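You operate a simulated robot arm through the tools that you are given. There is no shell and no other tool.

You are at the controls of a simulated robot arm. One attempt, no reset.

JOB
Flatten the curled film on the board under the red and blue weights, then put them back.
Fine: weigh both ends down till they stay flat. Set down upright: red weight, blue weight.

It is judged by the outcome, as a careful person would: the job done as asked, and still so three seconds after it is handed in. It fails if anything else is knocked over, pushed out of place, dropped, spilled or broken.

ROBOT AND FRAMES
A 7-joint arm with a two-finger gripper, fixed in place. Base frame: the origin is on the floor under the middle of its stand, x ahead of it, y to its left, z up; the work surface is at about z = 0.8. Readings come in m, rad, newtons and seconds.
With the tool pointing down near the work surface it reaches from about 0.36 to 0.78 m from the base axis. Its first joint turns from -2.496 to 2.496 rad. Payload 2.45 kg.
Tool frame: the origin (TCP) lies between the finger pads and is the grasp point; the fingertips stand 0.026 m ahead of it; z points along the fingers, y is the line along which they close. The gripper opens to 0.096 m; its body begins 0.069 m behind the TCP.
Orientation is told as [roll, pitch, yaw] about the base's x, y, z axes, in that order, counted from this pose: with the fingers straight down and closing along the base's y, the tool's x points along the base's -x, its y along +y and its z along -z.

CONTROLS
- The arm moves only by the tool apply_moves. Its argument "rows" is a list of rows, each a list of 7 numbers: the shift along the tool's x, y, z in m, then the turn, a rotation vector about the tool's x, y, z in rad, then the closure, from 0 (fully open) to 1 (shut). In form: [[x, y, z, wx, wy, wz, hand], ...]. A call has 1 to 20 rows; each row is the pose to reach, as a shift and turn from the pose commanded when the call began, along the tool's axes at that moment. Each row takes 0.2 s and may step no farther than 0.05 m and 0.15 rad from the row before; otherwise, or with a gripper value out of range, the whole call is refused. Where a pose cannot be reached the arm comes as near as it can. A force on the tool above 40 N (or 10 N above the force at the start of the call, whichever is more), or a blocked arm, ends the call early, and 0.2 s more pass. Each finger travels about 0.05 m/s and halts on what it meets, pressing with about 23 N; the grip force reading is that of the motor and also rises with nothing between the fingers. The clock runs only during rows and for 0.2 s after the last one: add rows that repeat a pose to give the fingers time. The reply holds the time, the measured pose of the TCP, the force on the tool along the base axes, the opening and the grip force, in the units named above and with some noise, with the torque about the TCP (base axes, N m) and any sound that the robot's microphone picked up.
- Cameras (640 x 400 px; columns grow to the right, rows downward): "scene" is fixed at [0.0412, -0.6591, 1.4006]; the picture's right is [0.78, -0.62, 0.00], its down [-0.49, -0.62, -0.62] and it looks along [0.38, 0.48, -0.79] (base axes); focal length 324 px, centre (320, 200). "wrist" rides on the gripper at [0.082, 0.003, -0.098] in the tool frame; the picture's right is [-0.04, 1.00, 0.00], its down [-0.73, -0.03, -0.68] and it looks along [-0.68, -0.03, 0.73] (tool axes); focal length 256 px, centre (320, 200).
- camera(camera): a new picture of that camera. It takes no simulated time.
- slide_trunk(by): slides the trunk up (or, below 0, down) by that many m; the arm rides with it, the base frame stays. It gives what a move gives, with no picture.
- point_at(camera, pixels): for up to 12 pixels [column, row] of the newest picture of that camera ("zoom" is the newest enlarged one), the place [x, y, z] in the base frame of the surface seen there, good to about 0.002 m, but the place of the scene camera against the robot may be out by one fixed shift of up to 0.025 m in any direction. It takes no simulated time.
- zoom(camera, box): a new picture of the part [left, top, right, bottom] of that camera's present view, enlarged. It takes no simulated time.
- hand_in(): hands the job in; it is judged then, once.

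Leave the gripper open and the arm clear of the work at the hand-in unless told otherwise.

The tools are called after ">>>" as a command line: name --pt "numbers of a row" for each row, then --argument value for the rest, lists and objects as JSON in quotes. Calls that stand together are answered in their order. apply_moves: Moves the arm, as the interface text tells. Its arguments: {"type":"object","properties":{"rows":{"type":"array","items":{"type":"array","items":{"type":"number"}}}},"required":["rows"]} The other tools are called the same way: slide_trunk (by) moves the trunk up or down; camera (camera) takes a picture; point_at (camera, pixels) gives the place of the surface under pixels of a picture; zoom (camera, box) takes an enlarged picture of a part of a camera's view; hand_in () hands the job in.

At the start:

```text
clock: 0.0
ee_pos: [0.4001, -0.4446, 1.0291]
ee_rot: [0.001, 0.001, 0.001]
wrist_force: [0.0, -0.5, -0.4]
moment: [0.01, -0.01, 0.01]
width: 0.096
grip_force: 0.0
trunk travel left (down, up): [-0.525, 0.115]
```

scene: 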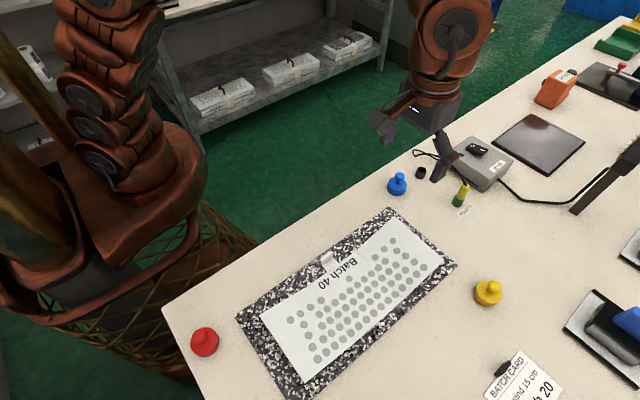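
wrist: 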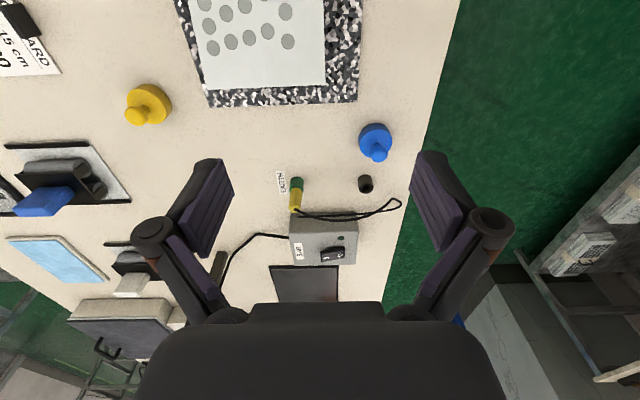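

I see a board with a speckled border, a film sheet labelled "Batch 40", a red weight at about (205,341), a blue one at (397,184) and a yellow one at (488,292). I'll zoom in on the board and the objects around it before moving.

>>> zoom --camera "scene" --box '[160, 160, 480, 400]'

>>> zoom --camera "scene" --box '[360, 120, 640, 400]'

>>> zoom --camera "wrist" --box '[0, 0, 460, 220]'

```text
1.67 times, centred on (320, 280) of scene
```

zoom: 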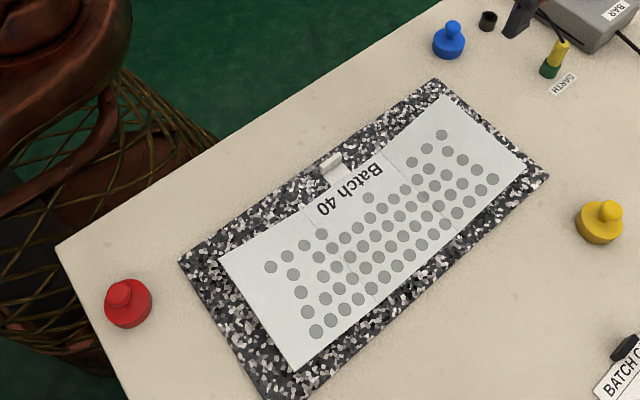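

```text
1.43 times, centred on (500, 260) of scene
```

zoom: 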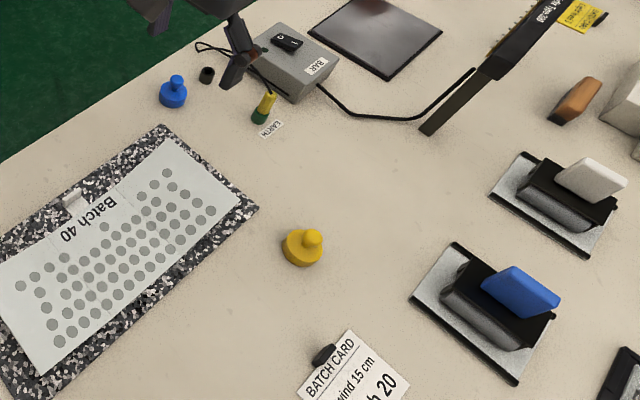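

```text
1.39 times, centred on (230, 110) of wrist
```

zoom: 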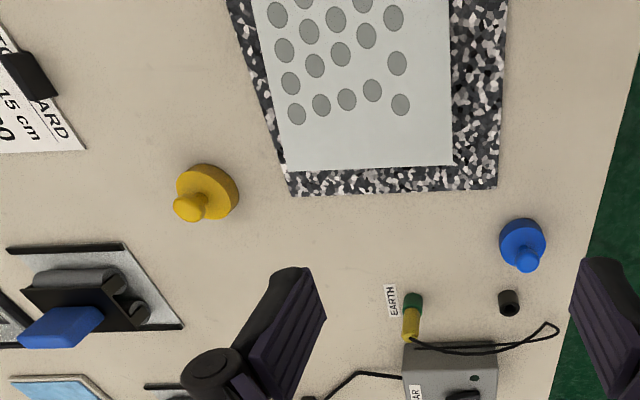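

The film looks curled at its two short ends. I'll measure film heights along its length, the weights, the board and the table with point_at on a fresh scene picture.

>>> camera --camera "scene"

>>> point_at --camera "scene" --pixels '[[265, 316], [285, 340], [305, 374], [300, 320], [330, 305], [360, 285], [390, 265], [400, 225], [420, 240], [440, 263], [385, 222], [345, 270]]'

>>> point_at --camera "scene" --pixels '[[204, 335], [204, 350], [397, 178], [398, 188], [488, 285], [240, 318], [285, 390], [450, 264], [391, 212], [230, 350], [326, 257], [420, 173]]'

```text
taken
```

scene: 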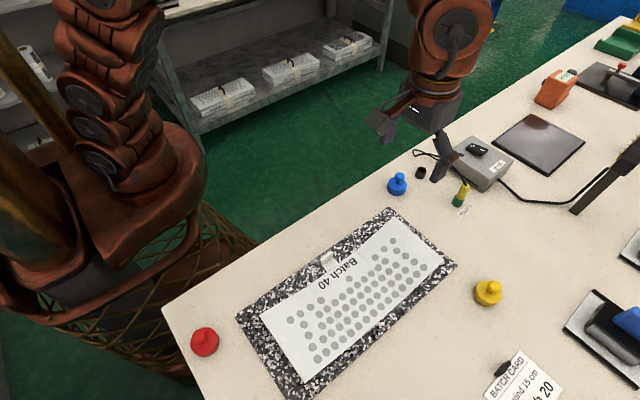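

```text
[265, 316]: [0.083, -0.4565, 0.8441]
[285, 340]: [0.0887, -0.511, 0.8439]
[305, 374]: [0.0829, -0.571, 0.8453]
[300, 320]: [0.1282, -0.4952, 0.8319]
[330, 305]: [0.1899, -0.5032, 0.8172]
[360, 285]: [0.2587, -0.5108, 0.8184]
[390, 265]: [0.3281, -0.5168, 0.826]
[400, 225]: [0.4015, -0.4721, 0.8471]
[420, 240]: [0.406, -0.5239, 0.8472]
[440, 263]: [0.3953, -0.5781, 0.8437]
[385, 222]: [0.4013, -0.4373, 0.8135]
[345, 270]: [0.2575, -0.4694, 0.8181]
```

```text
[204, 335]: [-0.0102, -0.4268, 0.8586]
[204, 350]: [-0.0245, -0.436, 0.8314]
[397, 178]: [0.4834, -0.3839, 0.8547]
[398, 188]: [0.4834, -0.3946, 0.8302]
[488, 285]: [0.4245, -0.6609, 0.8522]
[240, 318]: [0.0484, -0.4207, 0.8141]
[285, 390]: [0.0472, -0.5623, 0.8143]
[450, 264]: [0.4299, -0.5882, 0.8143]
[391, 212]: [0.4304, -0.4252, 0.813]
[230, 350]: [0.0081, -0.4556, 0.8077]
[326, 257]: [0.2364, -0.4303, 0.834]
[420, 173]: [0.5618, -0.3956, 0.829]
```

Film runs along x from about 0.08 to 0.41, with the ends about 0.028 m above the middle. I'll now use the wrist camera on the same features (blue weight, yellow weight, board corner) to find the scene camera's offset.

>>> camera --camera "wrist"

>>> point_at --camera "wrist" --pixels '[[375, 132], [378, 154], [150, 95], [134, 114], [355, 101], [209, 105], [325, 86], [219, 88], [365, 184], [390, 150], [360, 130], [300, 130]]'

>>> zoom --camera "wrist" --box '[320, 90, 440, 210]'

>>> zoom --camera "scene" --box '[360, 150, 460, 212]'

```text
taken
```

wrist: 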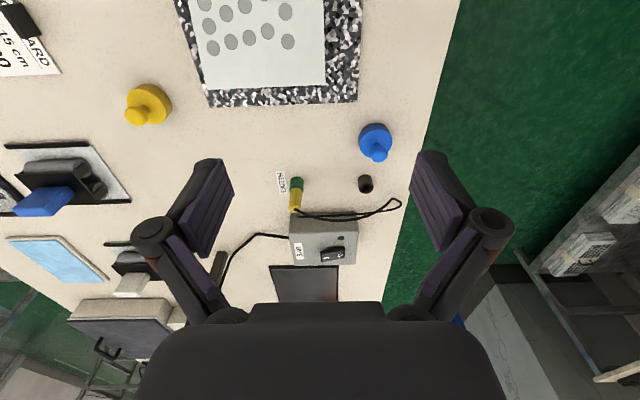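

```text
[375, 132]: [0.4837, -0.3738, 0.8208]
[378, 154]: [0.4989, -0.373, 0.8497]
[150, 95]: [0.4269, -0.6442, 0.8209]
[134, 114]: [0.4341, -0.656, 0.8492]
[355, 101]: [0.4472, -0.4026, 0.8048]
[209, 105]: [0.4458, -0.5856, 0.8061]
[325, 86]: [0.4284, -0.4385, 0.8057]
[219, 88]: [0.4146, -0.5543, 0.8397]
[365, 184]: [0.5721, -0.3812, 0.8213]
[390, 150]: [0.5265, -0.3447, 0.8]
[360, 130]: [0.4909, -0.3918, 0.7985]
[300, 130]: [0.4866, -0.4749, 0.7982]
```

```text
3.33 times, centred on (380, 150) of wrist
```

zoom: 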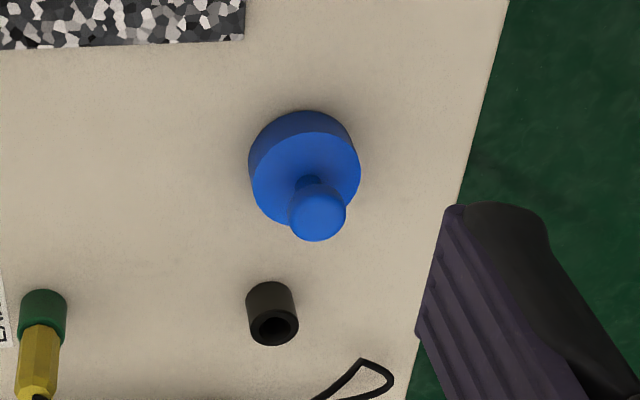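

```text
6.40 times, centred on (410, 181) of scene
```

zoom: 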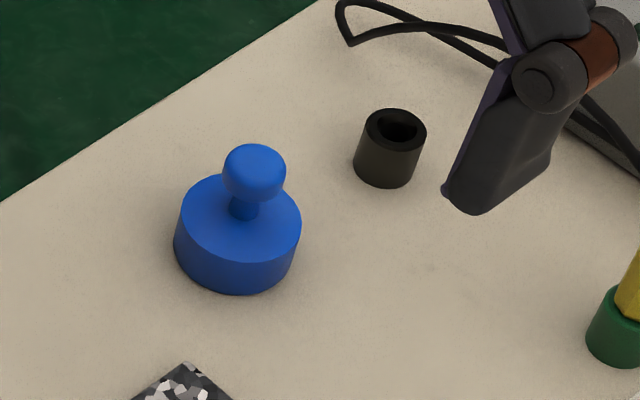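

Table reads z≈0.799 from the wrist camera against about 0.807 from the scene camera, so the scene is shifted. I'll pin the shift on the blue weight: knob centre at zoom px (255,165), base top front at (235,240), sides.

>>> point_at --camera "zoom" --pixels '[[255, 160], [255, 180], [230, 255], [185, 215], [297, 215], [236, 290], [400, 130], [185, 365], [238, 275], [215, 230]]'

>>> zoom --camera "wrist" --box '[320, 90, 440, 210]'

```text
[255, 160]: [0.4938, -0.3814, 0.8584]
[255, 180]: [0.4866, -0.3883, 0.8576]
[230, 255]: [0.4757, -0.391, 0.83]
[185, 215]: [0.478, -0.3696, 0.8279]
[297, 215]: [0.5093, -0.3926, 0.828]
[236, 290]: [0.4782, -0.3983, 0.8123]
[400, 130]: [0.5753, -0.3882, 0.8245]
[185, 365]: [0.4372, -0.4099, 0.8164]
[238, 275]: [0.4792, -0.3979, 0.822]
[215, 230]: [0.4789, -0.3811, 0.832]
```

```text
3.33 times, centred on (380, 150) of wrist
```

zoom: 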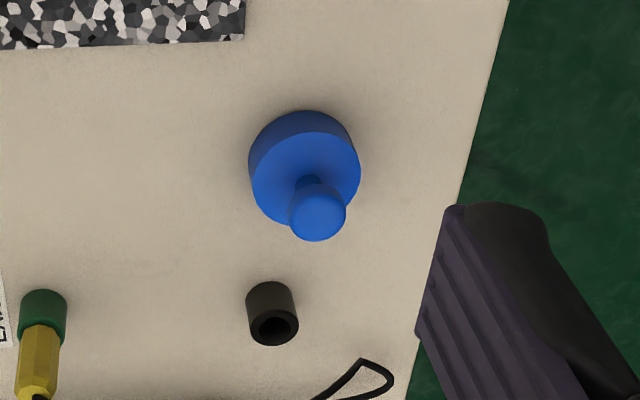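

Now the same features in the wrist zoom: knob at (317,213), base rim points at (250,165), (360,165), (295,222) and the top rim.

>>> point_at --camera "zoom" --pixels '[[317, 220], [317, 200], [255, 170], [357, 170], [300, 145], [275, 205], [300, 115], [272, 320], [243, 38], [305, 170], [340, 195], [317, 232]]'

>>> zoom --camera "scene" --box '[170, 310, 250, 370]'

```text
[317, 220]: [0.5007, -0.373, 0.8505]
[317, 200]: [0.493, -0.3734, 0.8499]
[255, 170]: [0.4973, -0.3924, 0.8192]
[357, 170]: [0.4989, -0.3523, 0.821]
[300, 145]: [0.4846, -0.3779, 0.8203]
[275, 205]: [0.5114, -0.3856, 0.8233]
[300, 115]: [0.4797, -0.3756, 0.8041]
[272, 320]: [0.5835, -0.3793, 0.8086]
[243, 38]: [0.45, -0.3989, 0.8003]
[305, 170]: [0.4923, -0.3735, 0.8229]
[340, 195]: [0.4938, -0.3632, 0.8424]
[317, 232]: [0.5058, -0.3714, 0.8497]
```

```text
6.67 times, centred on (210, 340) of scene
```

zoom: 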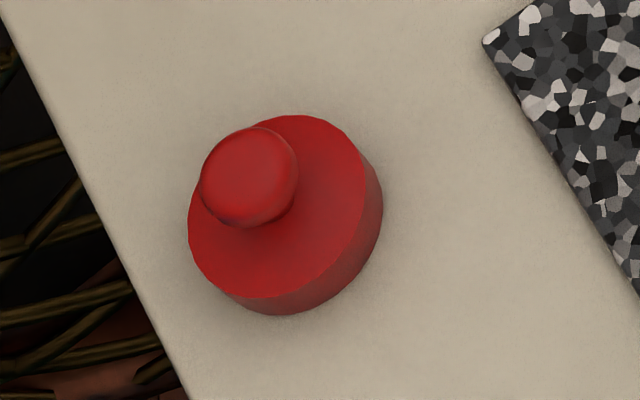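

Blue weight ≈ (0.498, -0.373), knob top 0.850, base top 0.821; scene-to-robot shift ≈ (+0.007, +0.009, -0.008). Now the red weight points in this zoom: knob (250,175), rim left (190,225), rim right (380,200), and front (285,312).

>>> point_at --camera "zoom" --pixels '[[250, 165], [250, 180], [193, 225], [362, 180], [260, 290], [315, 120], [300, 210], [280, 310], [490, 45], [100, 200]]'

>>> zoom --camera "scene" --box '[300, 200, 460, 300]'

>>> zoom --camera "scene" --box '[230, 270, 390, 400]'

```text
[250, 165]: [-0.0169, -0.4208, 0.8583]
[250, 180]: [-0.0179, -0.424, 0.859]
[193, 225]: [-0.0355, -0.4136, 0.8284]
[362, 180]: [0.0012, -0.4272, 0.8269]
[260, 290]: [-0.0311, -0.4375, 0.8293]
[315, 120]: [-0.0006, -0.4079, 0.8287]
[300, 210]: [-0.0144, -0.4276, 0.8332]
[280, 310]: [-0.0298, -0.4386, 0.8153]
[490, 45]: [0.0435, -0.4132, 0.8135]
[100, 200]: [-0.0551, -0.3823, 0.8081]
```

```text
4.00 times, centred on (380, 250) of scene
```

zoom: 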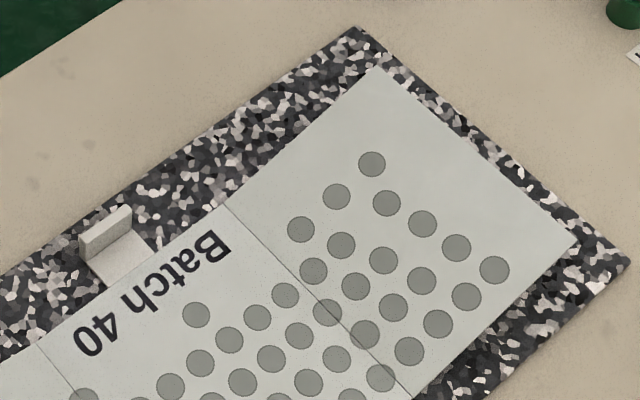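

```text
3.08 times, centred on (310, 335) of scene
```

zoom: 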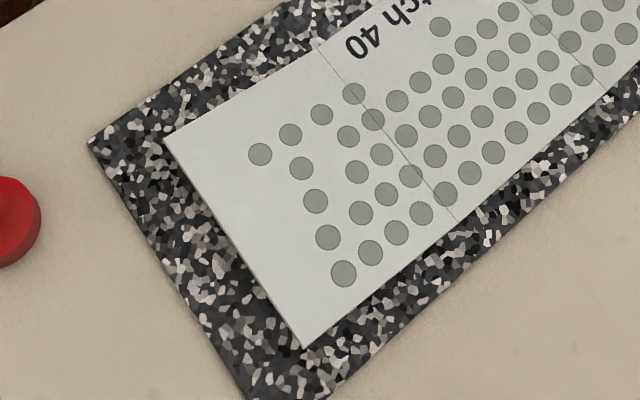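

The film appears to be three panels: a middle one held by a clip and two end flaps bending up at fold lines. I'll measure flap corners and fold lines.

>>> point_at --camera "zoom" --pixels '[[170, 144], [302, 343], [320, 48], [455, 218], [235, 245], [345, 273], [250, 100], [380, 280]]'

>>> point_at --camera "scene" --pixels '[[394.5, 219], [443, 261], [357, 252], [402, 298], [375, 236], [425, 278], [419, 241], [329, 260], [327, 255], [332, 264]]'

```text
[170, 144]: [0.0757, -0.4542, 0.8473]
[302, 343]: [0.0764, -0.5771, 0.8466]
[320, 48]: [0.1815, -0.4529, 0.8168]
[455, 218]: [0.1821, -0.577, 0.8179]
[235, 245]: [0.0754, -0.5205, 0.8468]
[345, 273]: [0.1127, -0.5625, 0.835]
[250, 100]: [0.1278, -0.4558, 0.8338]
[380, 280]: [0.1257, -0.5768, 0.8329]
```

```text
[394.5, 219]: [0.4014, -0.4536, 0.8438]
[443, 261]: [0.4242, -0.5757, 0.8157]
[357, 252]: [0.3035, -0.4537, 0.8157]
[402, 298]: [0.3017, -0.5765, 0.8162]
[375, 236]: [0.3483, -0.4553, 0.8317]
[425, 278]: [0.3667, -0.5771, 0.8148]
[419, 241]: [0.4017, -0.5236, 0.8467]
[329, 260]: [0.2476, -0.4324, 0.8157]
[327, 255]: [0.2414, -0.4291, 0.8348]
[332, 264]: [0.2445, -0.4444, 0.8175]
```

In robot terms: film y centre ≈ -0.506, near end x≈0.083, folds at 0.189 and 0.309, far end ≈0.415, flat film z≈0.808. The plan is to place blue on the far end and red on the near end, gripping each by its knob. First I move above the blue weight at z≈0.93.

>>> apply_moves --pt "-0.02 0.015 0.02 0 0 0 0" --pt "-0.04 0.03 0.04 0 0 0 0" --pt "-0.06 0.045 0.06 0 0 0 0" --pt "-0.08 0.06 0.08 0 0 0 0" --pt "-0.098 0.0716 0.099 0 0 0 0" --pt "-0.098 0.0716 0.099 0 0 0 0"

>>> camera --camera "wrist"

```text
clock: 1.4
ee_pos: [0.4993, -0.3733, 0.9285]
ee_rot: [-0.001, 0.0, -0.001]
wrist_force: [0.4, -1.1, 0.4]
moment: [0.02, -0.04, 0.01]
width: 0.0961
grip_force: 0.1
trunk travel left (down, up): [-0.525, 0.115]
```

```text
taken
```

wrist: 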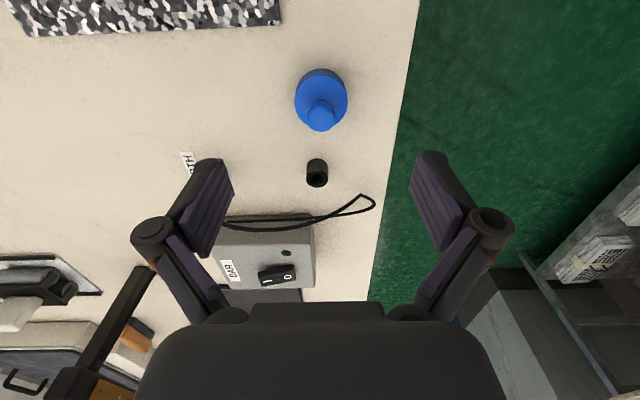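

The blue weight is at (321,105), nearly centred laterally. I zoom in for a precise centre.

>>> zoom --camera "wrist" --box '[272, 60, 368, 140]'

>>> point_at --camera "wrist" --pixels '[[321, 108], [321, 115], [321, 122], [311, 116], [331, 116], [297, 103], [345, 103], [320, 80], [320, 72], [305, 122], [317, 172], [317, 184]]'

```text
5.00 times, centred on (320, 100) of wrist
```

zoom: 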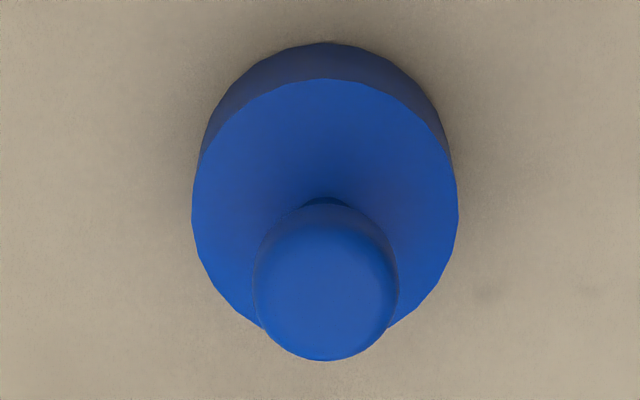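

```text
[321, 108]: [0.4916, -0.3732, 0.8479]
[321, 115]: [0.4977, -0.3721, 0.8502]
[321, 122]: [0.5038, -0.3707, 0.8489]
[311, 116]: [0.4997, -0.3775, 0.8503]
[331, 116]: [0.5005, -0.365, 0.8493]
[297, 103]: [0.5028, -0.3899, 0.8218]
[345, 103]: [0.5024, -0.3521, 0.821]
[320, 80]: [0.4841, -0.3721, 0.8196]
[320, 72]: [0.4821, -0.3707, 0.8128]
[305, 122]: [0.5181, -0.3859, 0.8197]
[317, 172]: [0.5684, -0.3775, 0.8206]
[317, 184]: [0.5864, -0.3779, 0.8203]
```

Blue centre ≈ (0.499, -0.3715), knob top 0.850. I shift y by +0.0015 and descend 0.0775 so the fingertips end about 4 mm above the base's top face, gripper still open.

>>> apply_moves --pt "0 0.0015 0.02 0 0 0 0" --pt "0 0.0015 0.04 0 0 0 0" --pt "0 0.0015 0.055 0 0 0 0" --pt "0 0.0015 0.068 0 0 0 0" --pt "0 0.0015 0.077 0 0 0 0" --pt "0 0.0015 0.077 0 0 0 0"

>>> camera --camera "wrist"

>>> zoom --camera "scene" --box '[350, 130, 470, 220]'

```text
clock: 2.8
ee_pos: [0.497, -0.3719, 0.8538]
ee_rot: [0.0, 0.001, 0.0]
wrist_force: [0.2, -0.1, 0.6]
moment: [-0.01, -0.01, 0.01]
width: 0.0959
grip_force: 0.0
trunk travel left (down, up): [-0.525, 0.115]
```

```text
taken
```

wrist: 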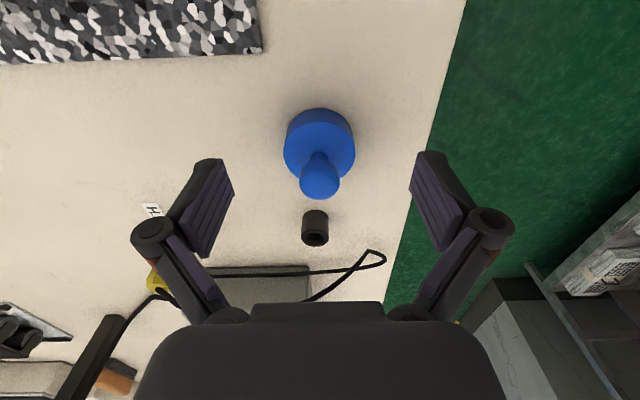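

```text
4.44 times, centred on (410, 175) of scene
```

zoom: 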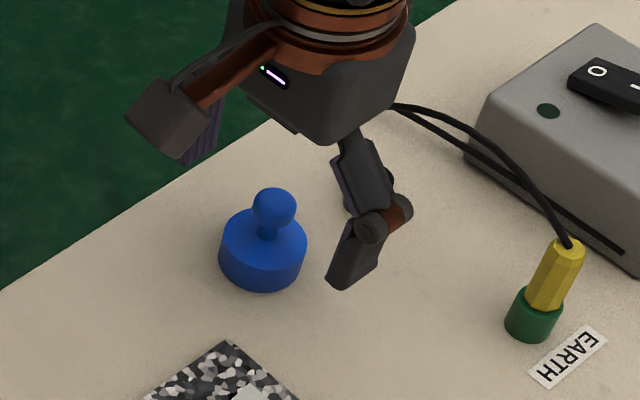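

Knob sits centred between the fingers at (320,180). I lower another 3 mm and close on the knob, holding for enough rows.

>>> apply_moves --pt "0 0 0.003 0 0 0 0" --pt "0 0 0.003 0 0 0 0.5" --pt "0 0 0.003 0 0 0 0.7" --pt "0 0 0.003 0 0 0 1" --pt "0 0 0.003 0 0 0 1" --pt "0 0 0.003 0 0 0 1" --pt "0 0 0.003 0 0 0 1"

>>> camera --camera "wrist"

>>> zoom --camera "scene" --box '[350, 130, 470, 220]'

```text
clock: 4.4
ee_pos: [0.4988, -0.3725, 0.8516]
ee_rot: [0.0, 0.0, 0.001]
wrist_force: [0.2, 0.0, 0.6]
moment: [0.0, -0.03, -0.05]
width: 0.0203
grip_force: 23.3
trunk travel left (down, up): [-0.525, 0.115]
```

```text
taken
```

wrist: 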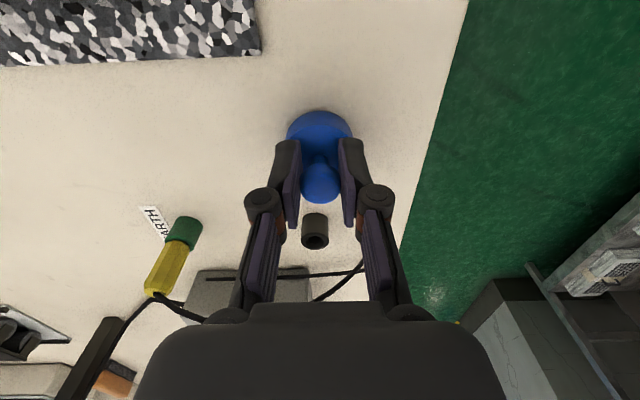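

```text
4.44 times, centred on (410, 175) of scene
```

zoom: 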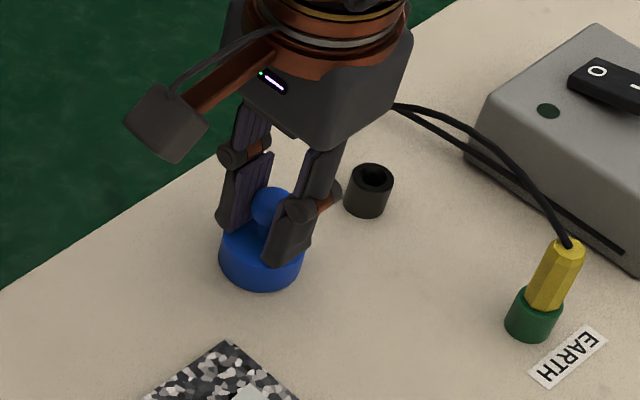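

Grip is solid: opening 0.0203 m at 23 N. I lift straight up 7 cm and check the force.

>>> apply_moves --pt "0 0 -0.01 0 0 0 1" --pt "0 0 -0.03 0 0 0 1" --pt "0 0 -0.05 0 0 0 1" --pt "0 0 -0.07 0 0 0 1" --pt "0 0 -0.07 0 0 0 1"

>>> camera --camera "wrist"

>>> camera --camera "scene"

```text
clock: 5.6
ee_pos: [0.4979, -0.3729, 0.9212]
ee_rot: [0.002, 0.0, -0.001]
wrist_force: [0.2, -0.1, -2.2]
moment: [0.01, 0.03, -0.03]
width: 0.0205
grip_force: 23.3
trunk travel left (down, up): [-0.525, 0.115]
```

```text
taken
```

wrist: 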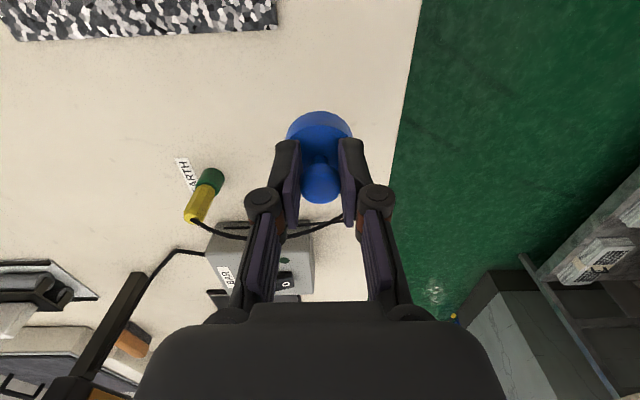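

```text
taken
```

scene: 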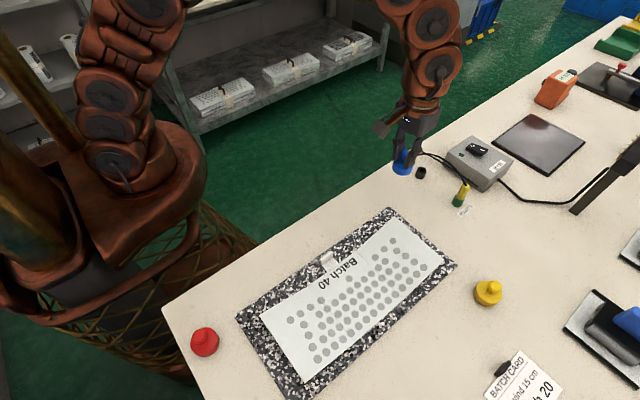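

Lifted weight is about 2.5 N and hangs straight. I carry it over the far flap centre (0.391, -0.506), staying at z≈0.92.

>>> apply_moves --pt "0.018 -0.0225 0 0 0 0 1" --pt "0.036 -0.045 0 0 0 0 1" --pt "0.054 -0.0675 0 0 0 0 1" --pt "0.072 -0.09 0 0 0 0 1" --pt "0.09 -0.1125 0 0 0 0 1" --pt "0.107 -0.1345 0 0 0 0 1" --pt "0.107 -0.1345 0 0 0 0 1"

>>> camera --camera "scene"

>>> zoom --camera "scene" --box '[330, 150, 470, 255]'

>>> camera --camera "wrist"

```text
clock: 7.2
ee_pos: [0.391, -0.5068, 0.9216]
ee_rot: [-0.001, 0.001, 0.0]
wrist_force: [-0.8, 0.2, -2.3]
moment: [-0.02, -0.01, 0.01]
width: 0.0204
grip_force: 23.3
trunk travel left (down, up): [-0.525, 0.115]
```

```text
taken
```

scene: 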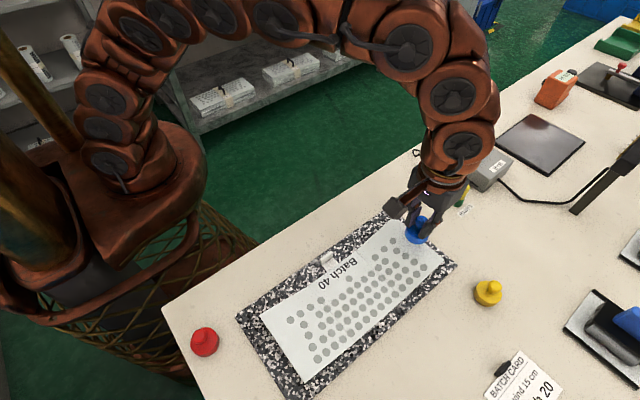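

```text
3.81 times, centred on (400, 202) of scene
```

zoom: 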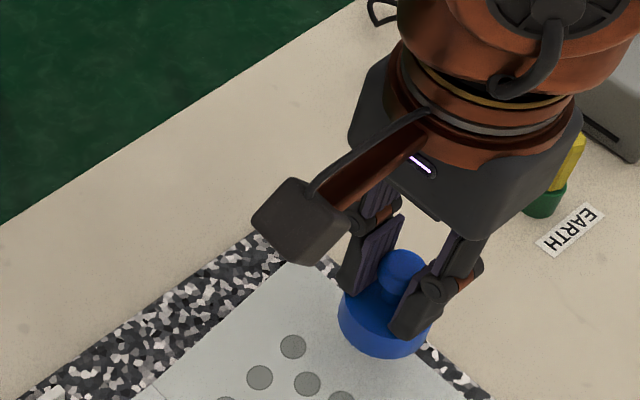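

```text
taken
```

wrist: 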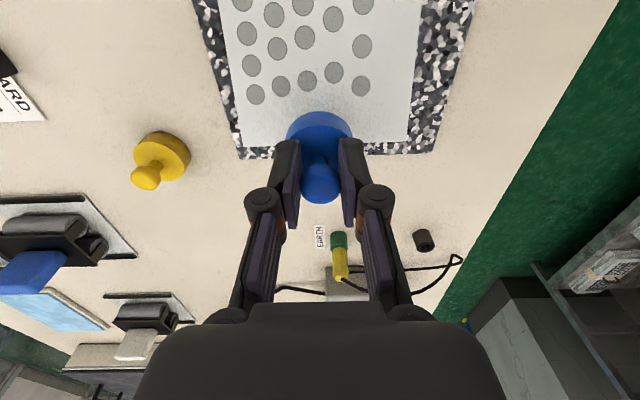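

The weight is over the far flap. I check the flap's edges with the wrist camera (more trustworthy than the scene): edge pixels (247,143), (262,143), (380,140), (408,130), (228,100), (412,80).

>>> zoom --camera "wrist" --box '[200, 60, 440, 170]'

>>> point_at --camera "wrist" --pixels '[[250, 142], [262, 143], [380, 138], [404, 137], [232, 100], [409, 100], [238, 157], [434, 151], [230, 70], [411, 70], [320, 120], [320, 30]]'

```text
2.67 times, centred on (320, 115) of wrist
```

zoom: 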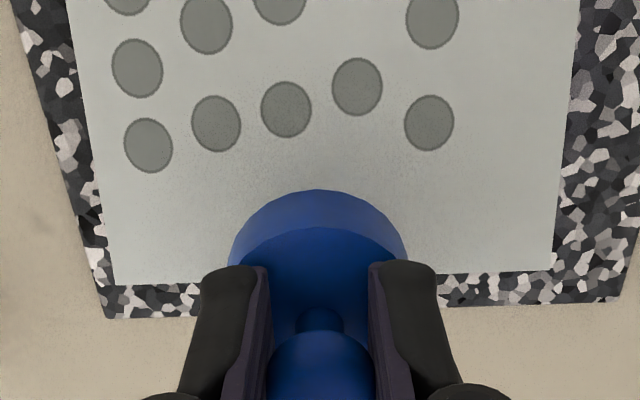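

```text
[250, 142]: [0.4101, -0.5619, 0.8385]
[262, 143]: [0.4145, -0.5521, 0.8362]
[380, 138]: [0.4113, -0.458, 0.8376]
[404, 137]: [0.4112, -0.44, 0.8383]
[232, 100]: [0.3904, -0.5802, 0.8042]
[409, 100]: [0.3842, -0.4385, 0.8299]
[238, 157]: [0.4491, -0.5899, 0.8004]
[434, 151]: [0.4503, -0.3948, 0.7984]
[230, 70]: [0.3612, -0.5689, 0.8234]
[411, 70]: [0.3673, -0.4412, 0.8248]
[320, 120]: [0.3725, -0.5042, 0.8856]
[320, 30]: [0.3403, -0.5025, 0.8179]
```

Film end edge at x≈0.414, y from -0.565 to -0.440, z≈0.838 — as expected. I lower the weight in small steps onto the flap, to just above flat (TCP 0.864).

>>> apply_moves --pt "0 0.001 0.015 0 0 0 1" --pt "0 0.001 0.027 0 0 0 1" --pt "0 0.001 0.035 0 0 0 1" --pt "0 0.001 0.041 0 0 0 1" --pt "0 0.001 0.047 0 0 0 1" --pt "0 0.001 0.052 0 0 0 1" --pt "0 0.001 0.056 0 0 0 1" --pt "0 0.001 0.056 0 0 0 1"

>>> zoom --camera "scene" --box '[330, 180, 470, 285]'

>>> camera --camera "wrist"

```text
clock: 9.0
ee_pos: [0.392, -0.506, 0.8637]
ee_rot: [-0.002, -0.001, 0.0]
wrist_force: [-0.5, 0.6, -2.1]
moment: [-0.05, 0.01, 0.01]
width: 0.0204
grip_force: 23.1
trunk travel left (down, up): [-0.525, 0.115]
```

```text
3.81 times, centred on (400, 232) of scene
```

zoom: 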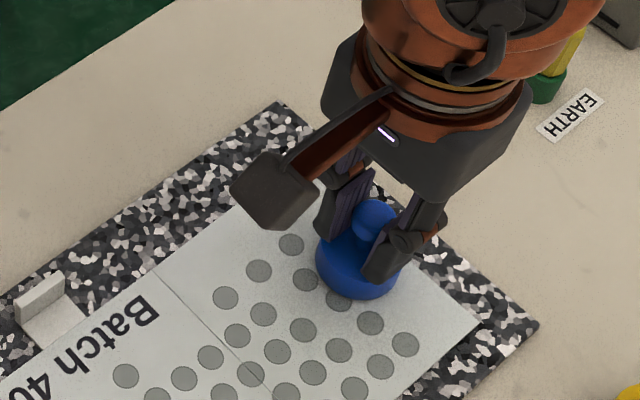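

```text
taken
```

wrist: 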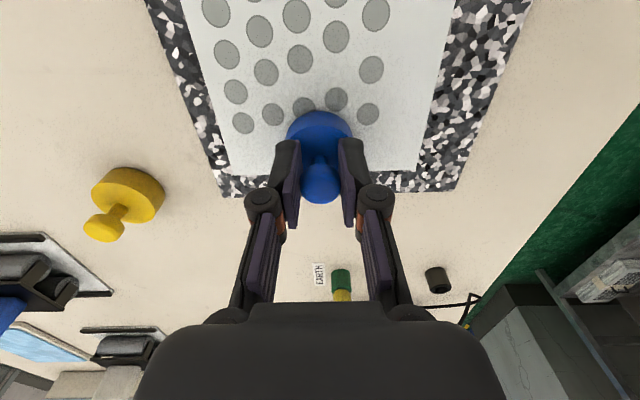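

Little reaction so far, so the flap is soft. I measure the flap end: pixels (232,172), (262,172), (395,168), (412,166), plus board nearby.

>>> point_at --camera "wrist" --pixels '[[233, 172], [262, 172], [390, 168], [412, 168], [232, 185], [445, 184], [250, 150], [400, 140], [350, 60], [200, 20]]'

```text
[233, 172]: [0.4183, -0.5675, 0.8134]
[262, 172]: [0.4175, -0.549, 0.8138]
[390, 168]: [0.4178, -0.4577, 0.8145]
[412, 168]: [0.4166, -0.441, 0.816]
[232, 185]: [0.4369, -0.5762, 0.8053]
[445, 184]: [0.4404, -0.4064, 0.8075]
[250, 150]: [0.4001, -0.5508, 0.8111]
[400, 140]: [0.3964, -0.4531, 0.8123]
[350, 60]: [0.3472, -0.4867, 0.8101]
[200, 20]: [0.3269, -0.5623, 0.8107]
```

Flap end is down to 0.814; about 5 mm remain. I lower slowly to TCP 0.8595.

>>> apply_moves --pt "0 0 0.0015 0 0 0 1" --pt "0 0 0.003 0 0 0 1" --pt "0 0 0.0042 0 0 0 1" --pt "0 0 0.0042 0 0 0 1"

>>> zoom --camera "scene" --box '[330, 180, 470, 285]'

>>> camera --camera "wrist"

>>> point_at --camera "wrist" --pixels '[[233, 172], [262, 172], [390, 168], [412, 168], [232, 185], [445, 184], [250, 150], [400, 140], [350, 60], [200, 20]]'

```text
clock: 10.0
ee_pos: [0.3922, -0.5062, 0.8607]
ee_rot: [-0.001, -0.001, 0.0]
wrist_force: [0.0, 0.5, -2.4]
moment: [-0.03, 0.01, 0.0]
width: 0.0204
grip_force: 23.2
trunk travel left (down, up): [-0.525, 0.115]
```

```text
3.81 times, centred on (400, 232) of scene
```

zoom: 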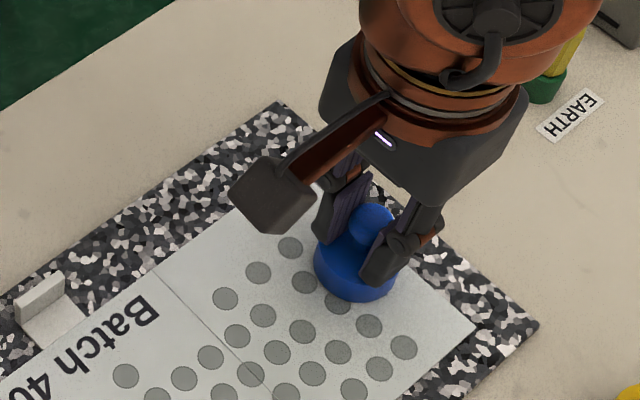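

```text
taken
```

wrist: 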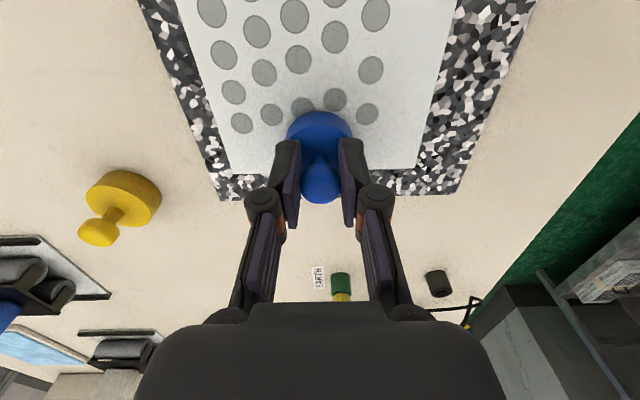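

```text
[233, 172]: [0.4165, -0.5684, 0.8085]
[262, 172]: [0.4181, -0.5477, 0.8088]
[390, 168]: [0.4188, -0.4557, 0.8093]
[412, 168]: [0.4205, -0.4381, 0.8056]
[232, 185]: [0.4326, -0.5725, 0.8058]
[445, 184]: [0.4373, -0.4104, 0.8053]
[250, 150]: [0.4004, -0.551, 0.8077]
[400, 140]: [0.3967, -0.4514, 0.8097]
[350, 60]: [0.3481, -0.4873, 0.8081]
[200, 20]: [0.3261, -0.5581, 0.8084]
```

Flap now reads ~0.8085, flat. The force still shows the weight hanging, so I lower in sub-millimetre steps until it takes the load.

>>> apply_moves --pt "0 0 0.0005 0 0 0 1" --pt "0 0 0.001 0 0 0 1" --pt "0 0 0.001 0 0 0 1"

```text
clock: 10.8
ee_pos: [0.3911, -0.5067, 0.8598]
ee_rot: [-0.002, 0.0, -0.001]
wrist_force: [0.5, -0.2, 5.8]
moment: [0.01, -0.06, 0.01]
width: 0.0207
grip_force: 23.7
trunk travel left (down, up): [-0.525, 0.115]
```

The weight now bears on the board (+5.8 N). I ease off 0.4 mm, open the fingers, and stay in place for a check.

>>> apply_moves --pt "0 0 -0.0004 0 0 0 1" --pt "0 0 -0.0004 0 0 0 0.7" --pt "0 0 -0.0004 0 0 0 0.5" --pt "0 0 -0.0004 0 0 0 0.3" --pt "0 0 -0.0004 0 0 0 0.1" --pt "0 0 -0.0004 0 0 0 0" --pt "0 0 -0.0004 0 0 0 0"

>>> camera --camera "wrist"

>>> zoom --camera "scene" --box '[330, 180, 470, 285]'

```text
clock: 12.4
ee_pos: [0.3898, -0.507, 0.8581]
ee_rot: [-0.002, 0.0, 0.0]
wrist_force: [0.2, -0.2, 0.8]
moment: [0.03, -0.01, 0.01]
width: 0.0958
grip_force: 0.1
trunk travel left (down, up): [-0.525, 0.115]
```

```text
taken
```

wrist: 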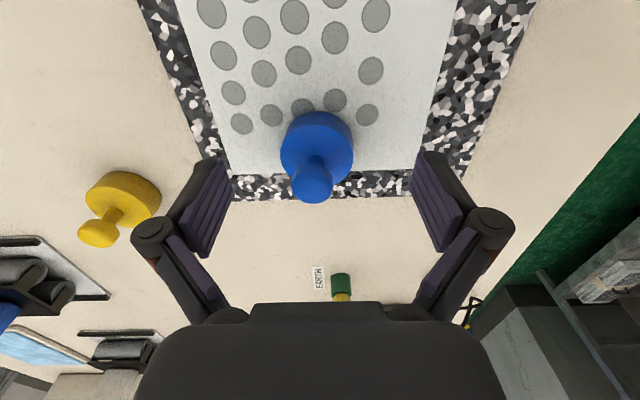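

```text
3.81 times, centred on (400, 232) of scene
```

zoom: 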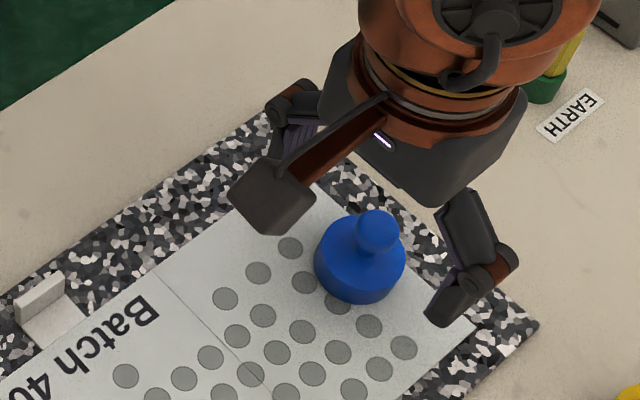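

The blue weight stands upright on the far flap. I check whether the flap stays flat and whether the weight is level (knob vs base centre).

>>> zoom --camera "wrist" --box '[250, 90, 390, 210]'

>>> point_at --camera "wrist" --pixels '[[312, 184], [312, 176], [303, 182], [322, 182], [284, 152], [350, 152], [300, 168], [333, 165], [317, 128], [240, 170], [400, 166], [262, 172]]'

```text
3.33 times, centred on (320, 150) of wrist
```

zoom: 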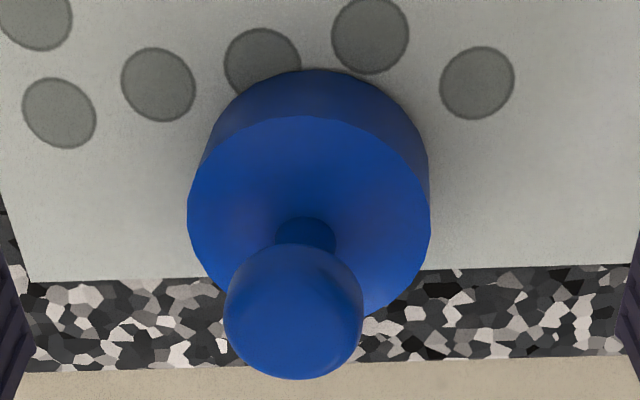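

```text
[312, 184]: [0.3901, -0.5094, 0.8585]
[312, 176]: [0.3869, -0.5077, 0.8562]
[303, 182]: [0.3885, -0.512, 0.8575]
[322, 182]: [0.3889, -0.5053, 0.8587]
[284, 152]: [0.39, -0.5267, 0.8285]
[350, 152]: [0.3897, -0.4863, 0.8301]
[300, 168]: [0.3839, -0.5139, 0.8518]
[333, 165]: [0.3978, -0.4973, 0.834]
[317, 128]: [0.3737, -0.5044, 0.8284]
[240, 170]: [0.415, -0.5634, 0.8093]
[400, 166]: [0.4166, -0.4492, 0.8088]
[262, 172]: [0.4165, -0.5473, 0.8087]
```

Far flap is flat (0.809) under the upright blue weight (knob top 0.859). I rise to z≈0.95 and head towards the red weight at about (-0.010, -0.411), stopping part way to check.

>>> apply_moves --pt "0 0 -0.02 0 0 0 0" --pt "0 0 -0.05 0 0 0 0" --pt "0 0 -0.09 0 0 0 0" --pt "0.04 0.01 -0.09 0 0 0 0" --pt "0.08 0.02 -0.09 0 0 0 0" --pt "0.12 0.03 -0.09 0 0 0 0" --pt "0.16 0.04 -0.09 0 0 0 0" --pt "0.2 0.05 -0.09 0 0 0 0" --pt "0.24 0.058 -0.09 0 0 0 0" --pt "0.24 0.058 -0.09 0 0 0 0"

>>> camera --camera "scene"

>>> camera --camera "wrist"

```text
clock: 14.6
ee_pos: [0.1521, -0.449, 0.9471]
ee_rot: [0.0, 0.002, -0.001]
wrist_force: [0.4, -0.2, -0.1]
moment: [0.0, -0.02, 0.02]
width: 0.0959
grip_force: 0.1
trunk travel left (down, up): [-0.525, 0.115]
```

```text
taken
```

scene: 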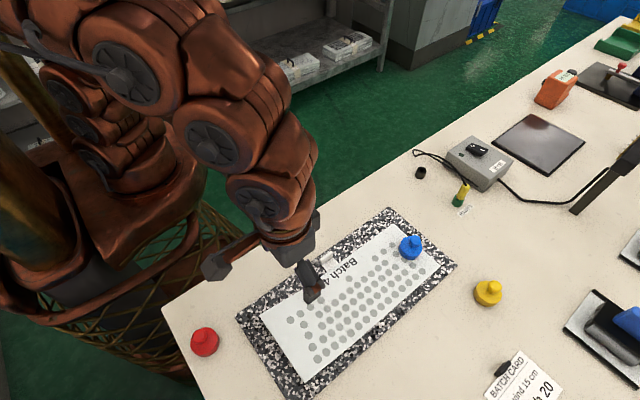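

```text
taken
```

wrist: 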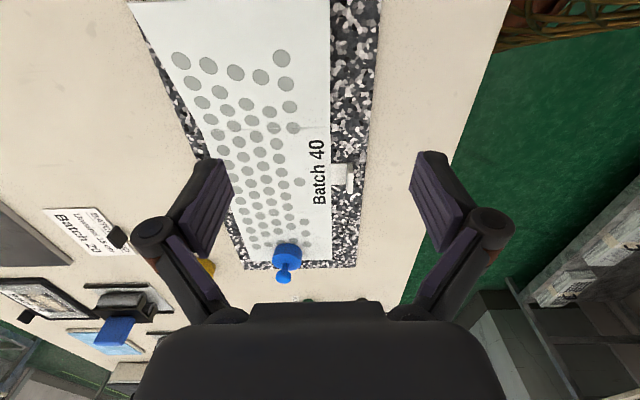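

All clear; blue stands steady. I continue to above the red weight.

>>> apply_moves --pt "0.035 0.008 0 0 0 0 0" --pt "0.07 0.016 0 0 0 0 0" --pt "0.105 0.024 0 0 0 0 0" --pt "0.135 0.03 0 0 0 0 0" --pt "0.161 0.036 0 0 0 0 0" --pt "0.161 0.036 0 0 0 0 0"

>>> camera --camera "scene"

>>> camera --camera "wrist"

```text
clock: 16.0
ee_pos: [-0.0107, -0.4127, 0.9493]
ee_rot: [-0.001, 0.0, 0.001]
wrist_force: [0.3, 0.1, -1.3]
moment: [0.02, 0.02, 0.0]
width: 0.0962
grip_force: 0.2
trunk travel left (down, up): [-0.525, 0.115]
```

```text
taken
```

scene: 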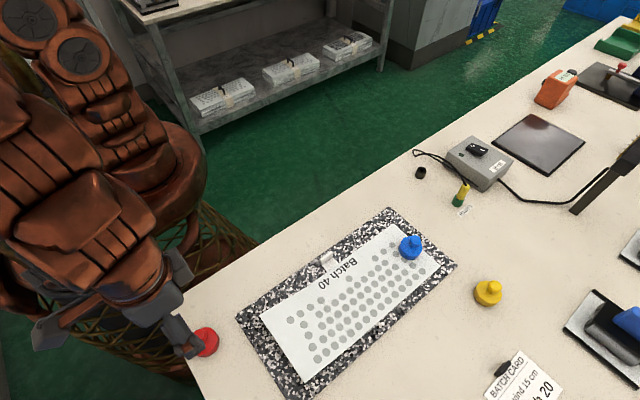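

```text
taken
```

wrist: 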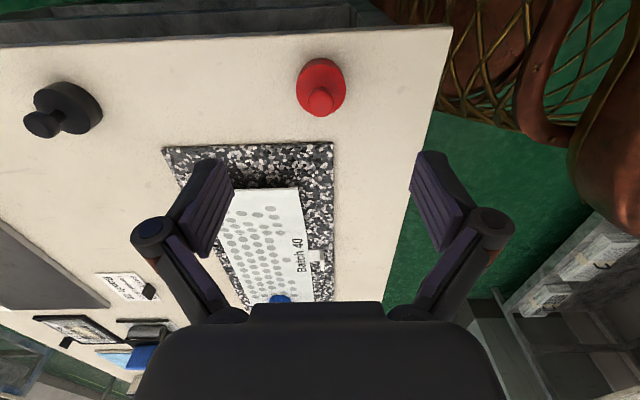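

Red weight in the wrist view at (321,88). I zoom and measure its knob and rim.

>>> zoom --camera "wrist" --box '[272, 50, 368, 130]'

>>> point_at --camera "wrist" --pixels '[[321, 96], [321, 102], [321, 108], [312, 102], [330, 102], [299, 88], [343, 88], [321, 70], [321, 60], [305, 104], [300, 140], [332, 145]]'

```text
5.00 times, centred on (320, 90) of wrist
```

zoom: 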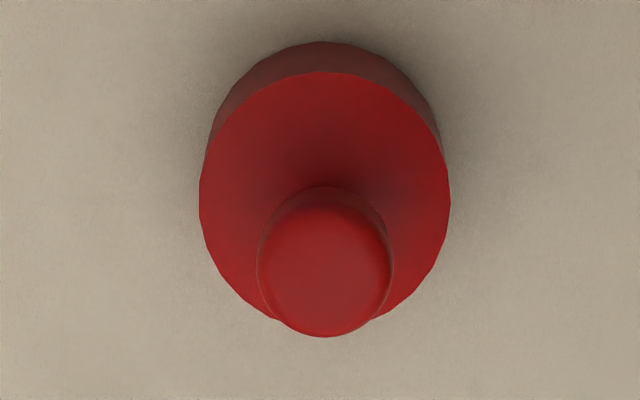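

```text
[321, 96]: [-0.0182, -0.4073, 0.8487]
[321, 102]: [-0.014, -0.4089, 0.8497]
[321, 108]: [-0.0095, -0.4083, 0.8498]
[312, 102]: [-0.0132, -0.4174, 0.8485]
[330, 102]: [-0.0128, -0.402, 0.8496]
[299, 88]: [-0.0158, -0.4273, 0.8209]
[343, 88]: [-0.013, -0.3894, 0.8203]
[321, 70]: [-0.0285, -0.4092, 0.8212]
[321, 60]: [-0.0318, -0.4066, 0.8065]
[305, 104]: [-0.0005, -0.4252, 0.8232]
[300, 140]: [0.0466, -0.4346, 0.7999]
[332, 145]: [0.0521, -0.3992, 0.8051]
```

Red centre ≈ (-0.012, -0.4085), knob top 0.850. I shift by (-0.002, +0.0025) and descend 0.096, leaving 3 mm.

>>> apply_moves --pt "0.002 0.0025 0.02 0 0 0 0" --pt "0.002 0.0025 0.04 0 0 0 0" --pt "0.002 0.0025 0.06 0 0 0 0" --pt "0.002 0.0025 0.075 0 0 0 0" --pt "0.002 0.0025 0.087 0 0 0 0" --pt "0.002 0.0025 0.096 0 0 0 0" --pt "0.002 0.0025 0.096 0 0 0 0"

>>> camera --camera "wrist"

>>> zoom --camera "scene" --box '[150, 290, 270, 380]'

```text
clock: 17.6
ee_pos: [-0.0122, -0.409, 0.8539]
ee_rot: [0.001, 0.001, 0.001]
wrist_force: [0.4, -0.2, 0.7]
moment: [0.01, 0.0, 0.01]
width: 0.0959
grip_force: 0.1
trunk travel left (down, up): [-0.525, 0.115]
```

```text
taken
```

wrist: 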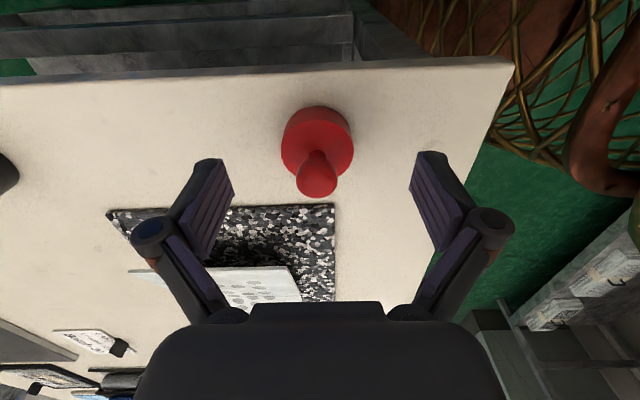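

```text
4.44 times, centred on (210, 335) of scene
```

zoom: 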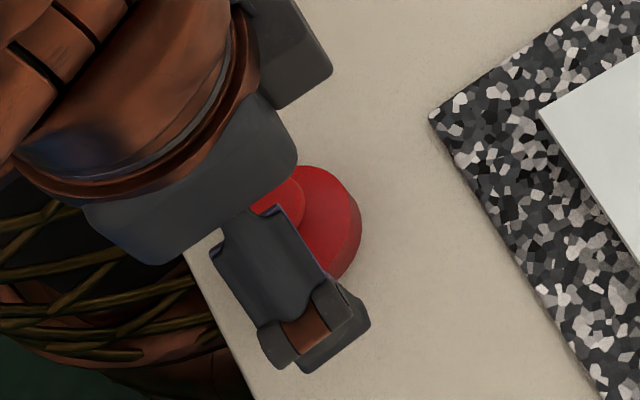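

Knob is at (317,176); slightly left of the finger centre. I measure it for a final nudge before gripping.

>>> point_at --camera "wrist" --pixels '[[317, 178], [317, 186], [305, 178], [329, 178], [298, 170], [337, 170], [283, 148], [352, 148], [317, 190], [317, 120]]'

>>> zoom --camera "wrist" --box '[250, 90, 390, 210]'

```text
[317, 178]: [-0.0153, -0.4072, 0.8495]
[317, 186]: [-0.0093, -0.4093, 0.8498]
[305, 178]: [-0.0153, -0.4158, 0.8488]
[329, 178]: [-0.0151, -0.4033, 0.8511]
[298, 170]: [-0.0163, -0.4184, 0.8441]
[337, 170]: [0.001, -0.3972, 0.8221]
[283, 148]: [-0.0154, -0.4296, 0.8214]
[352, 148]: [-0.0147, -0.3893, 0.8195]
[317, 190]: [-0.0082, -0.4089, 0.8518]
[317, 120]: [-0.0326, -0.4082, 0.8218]
```

```text
3.33 times, centred on (320, 150) of wrist
```

zoom: 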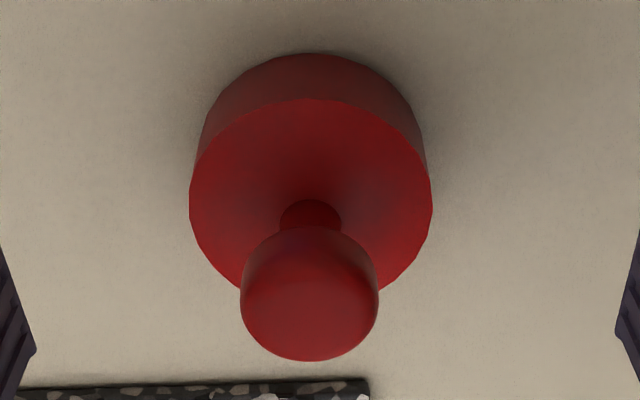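

I nudge y by -0.001, lower 3 mm and close on the red knob.

>>> apply_moves --pt "0 -0.001 0.003 0 0 0 0" --pt "0 -0.001 0.003 0 0 0 0.5" --pt "0 -0.001 0.003 0 0 0 0.7" --pt "0 -0.001 0.003 0 0 0 1" --pt "0 -0.001 0.003 0 0 0 1" --pt "0 -0.001 0.003 0 0 0 1" --pt "0 -0.001 0.003 0 0 0 1"

>>> camera --camera "wrist"

```text
clock: 19.2
ee_pos: [-0.0125, -0.4111, 0.8502]
ee_rot: [0.0, -0.001, 0.0]
wrist_force: [-0.4, -3.0, 4.5]
moment: [-0.15, -0.01, -0.03]
width: 0.0202
grip_force: 23.1
trunk travel left (down, up): [-0.525, 0.115]
```

```text
taken
```

wrist: 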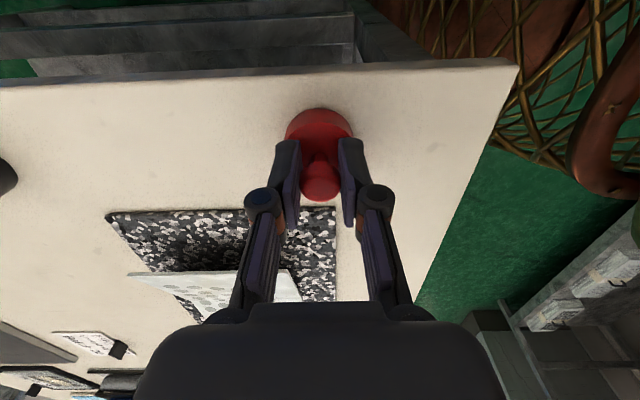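

Red knob gripped (0.0202 m, 23 N), a small preload only. I lift straight up 7.5 cm.

>>> apply_moves --pt "0 0 -0.01 0 0 0 1" --pt "0 0 -0.03 0 0 0 1" --pt "0 0 -0.055 0 0 0 1" --pt "0 0 -0.075 0 0 0 1" --pt "0 0 -0.075 0 0 0 1"

>>> camera --camera "wrist"

```text
clock: 20.4
ee_pos: [-0.0125, -0.4095, 0.9255]
ee_rot: [-0.002, 0.0, 0.0]
wrist_force: [0.4, -0.2, -3.0]
moment: [0.02, 0.0, 0.0]
width: 0.0203
grip_force: 23.6
trunk travel left (down, up): [-0.525, 0.115]
```

```text
taken
```

wrist: 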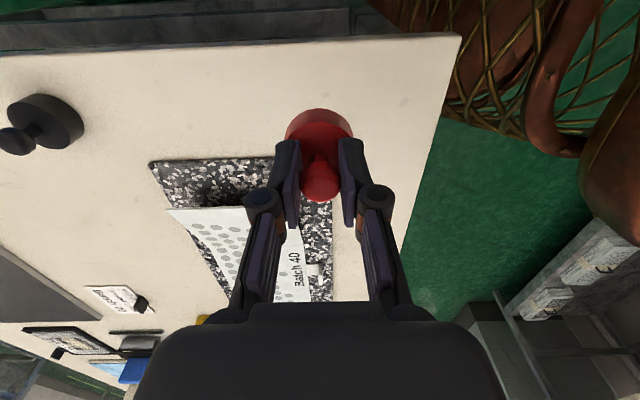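

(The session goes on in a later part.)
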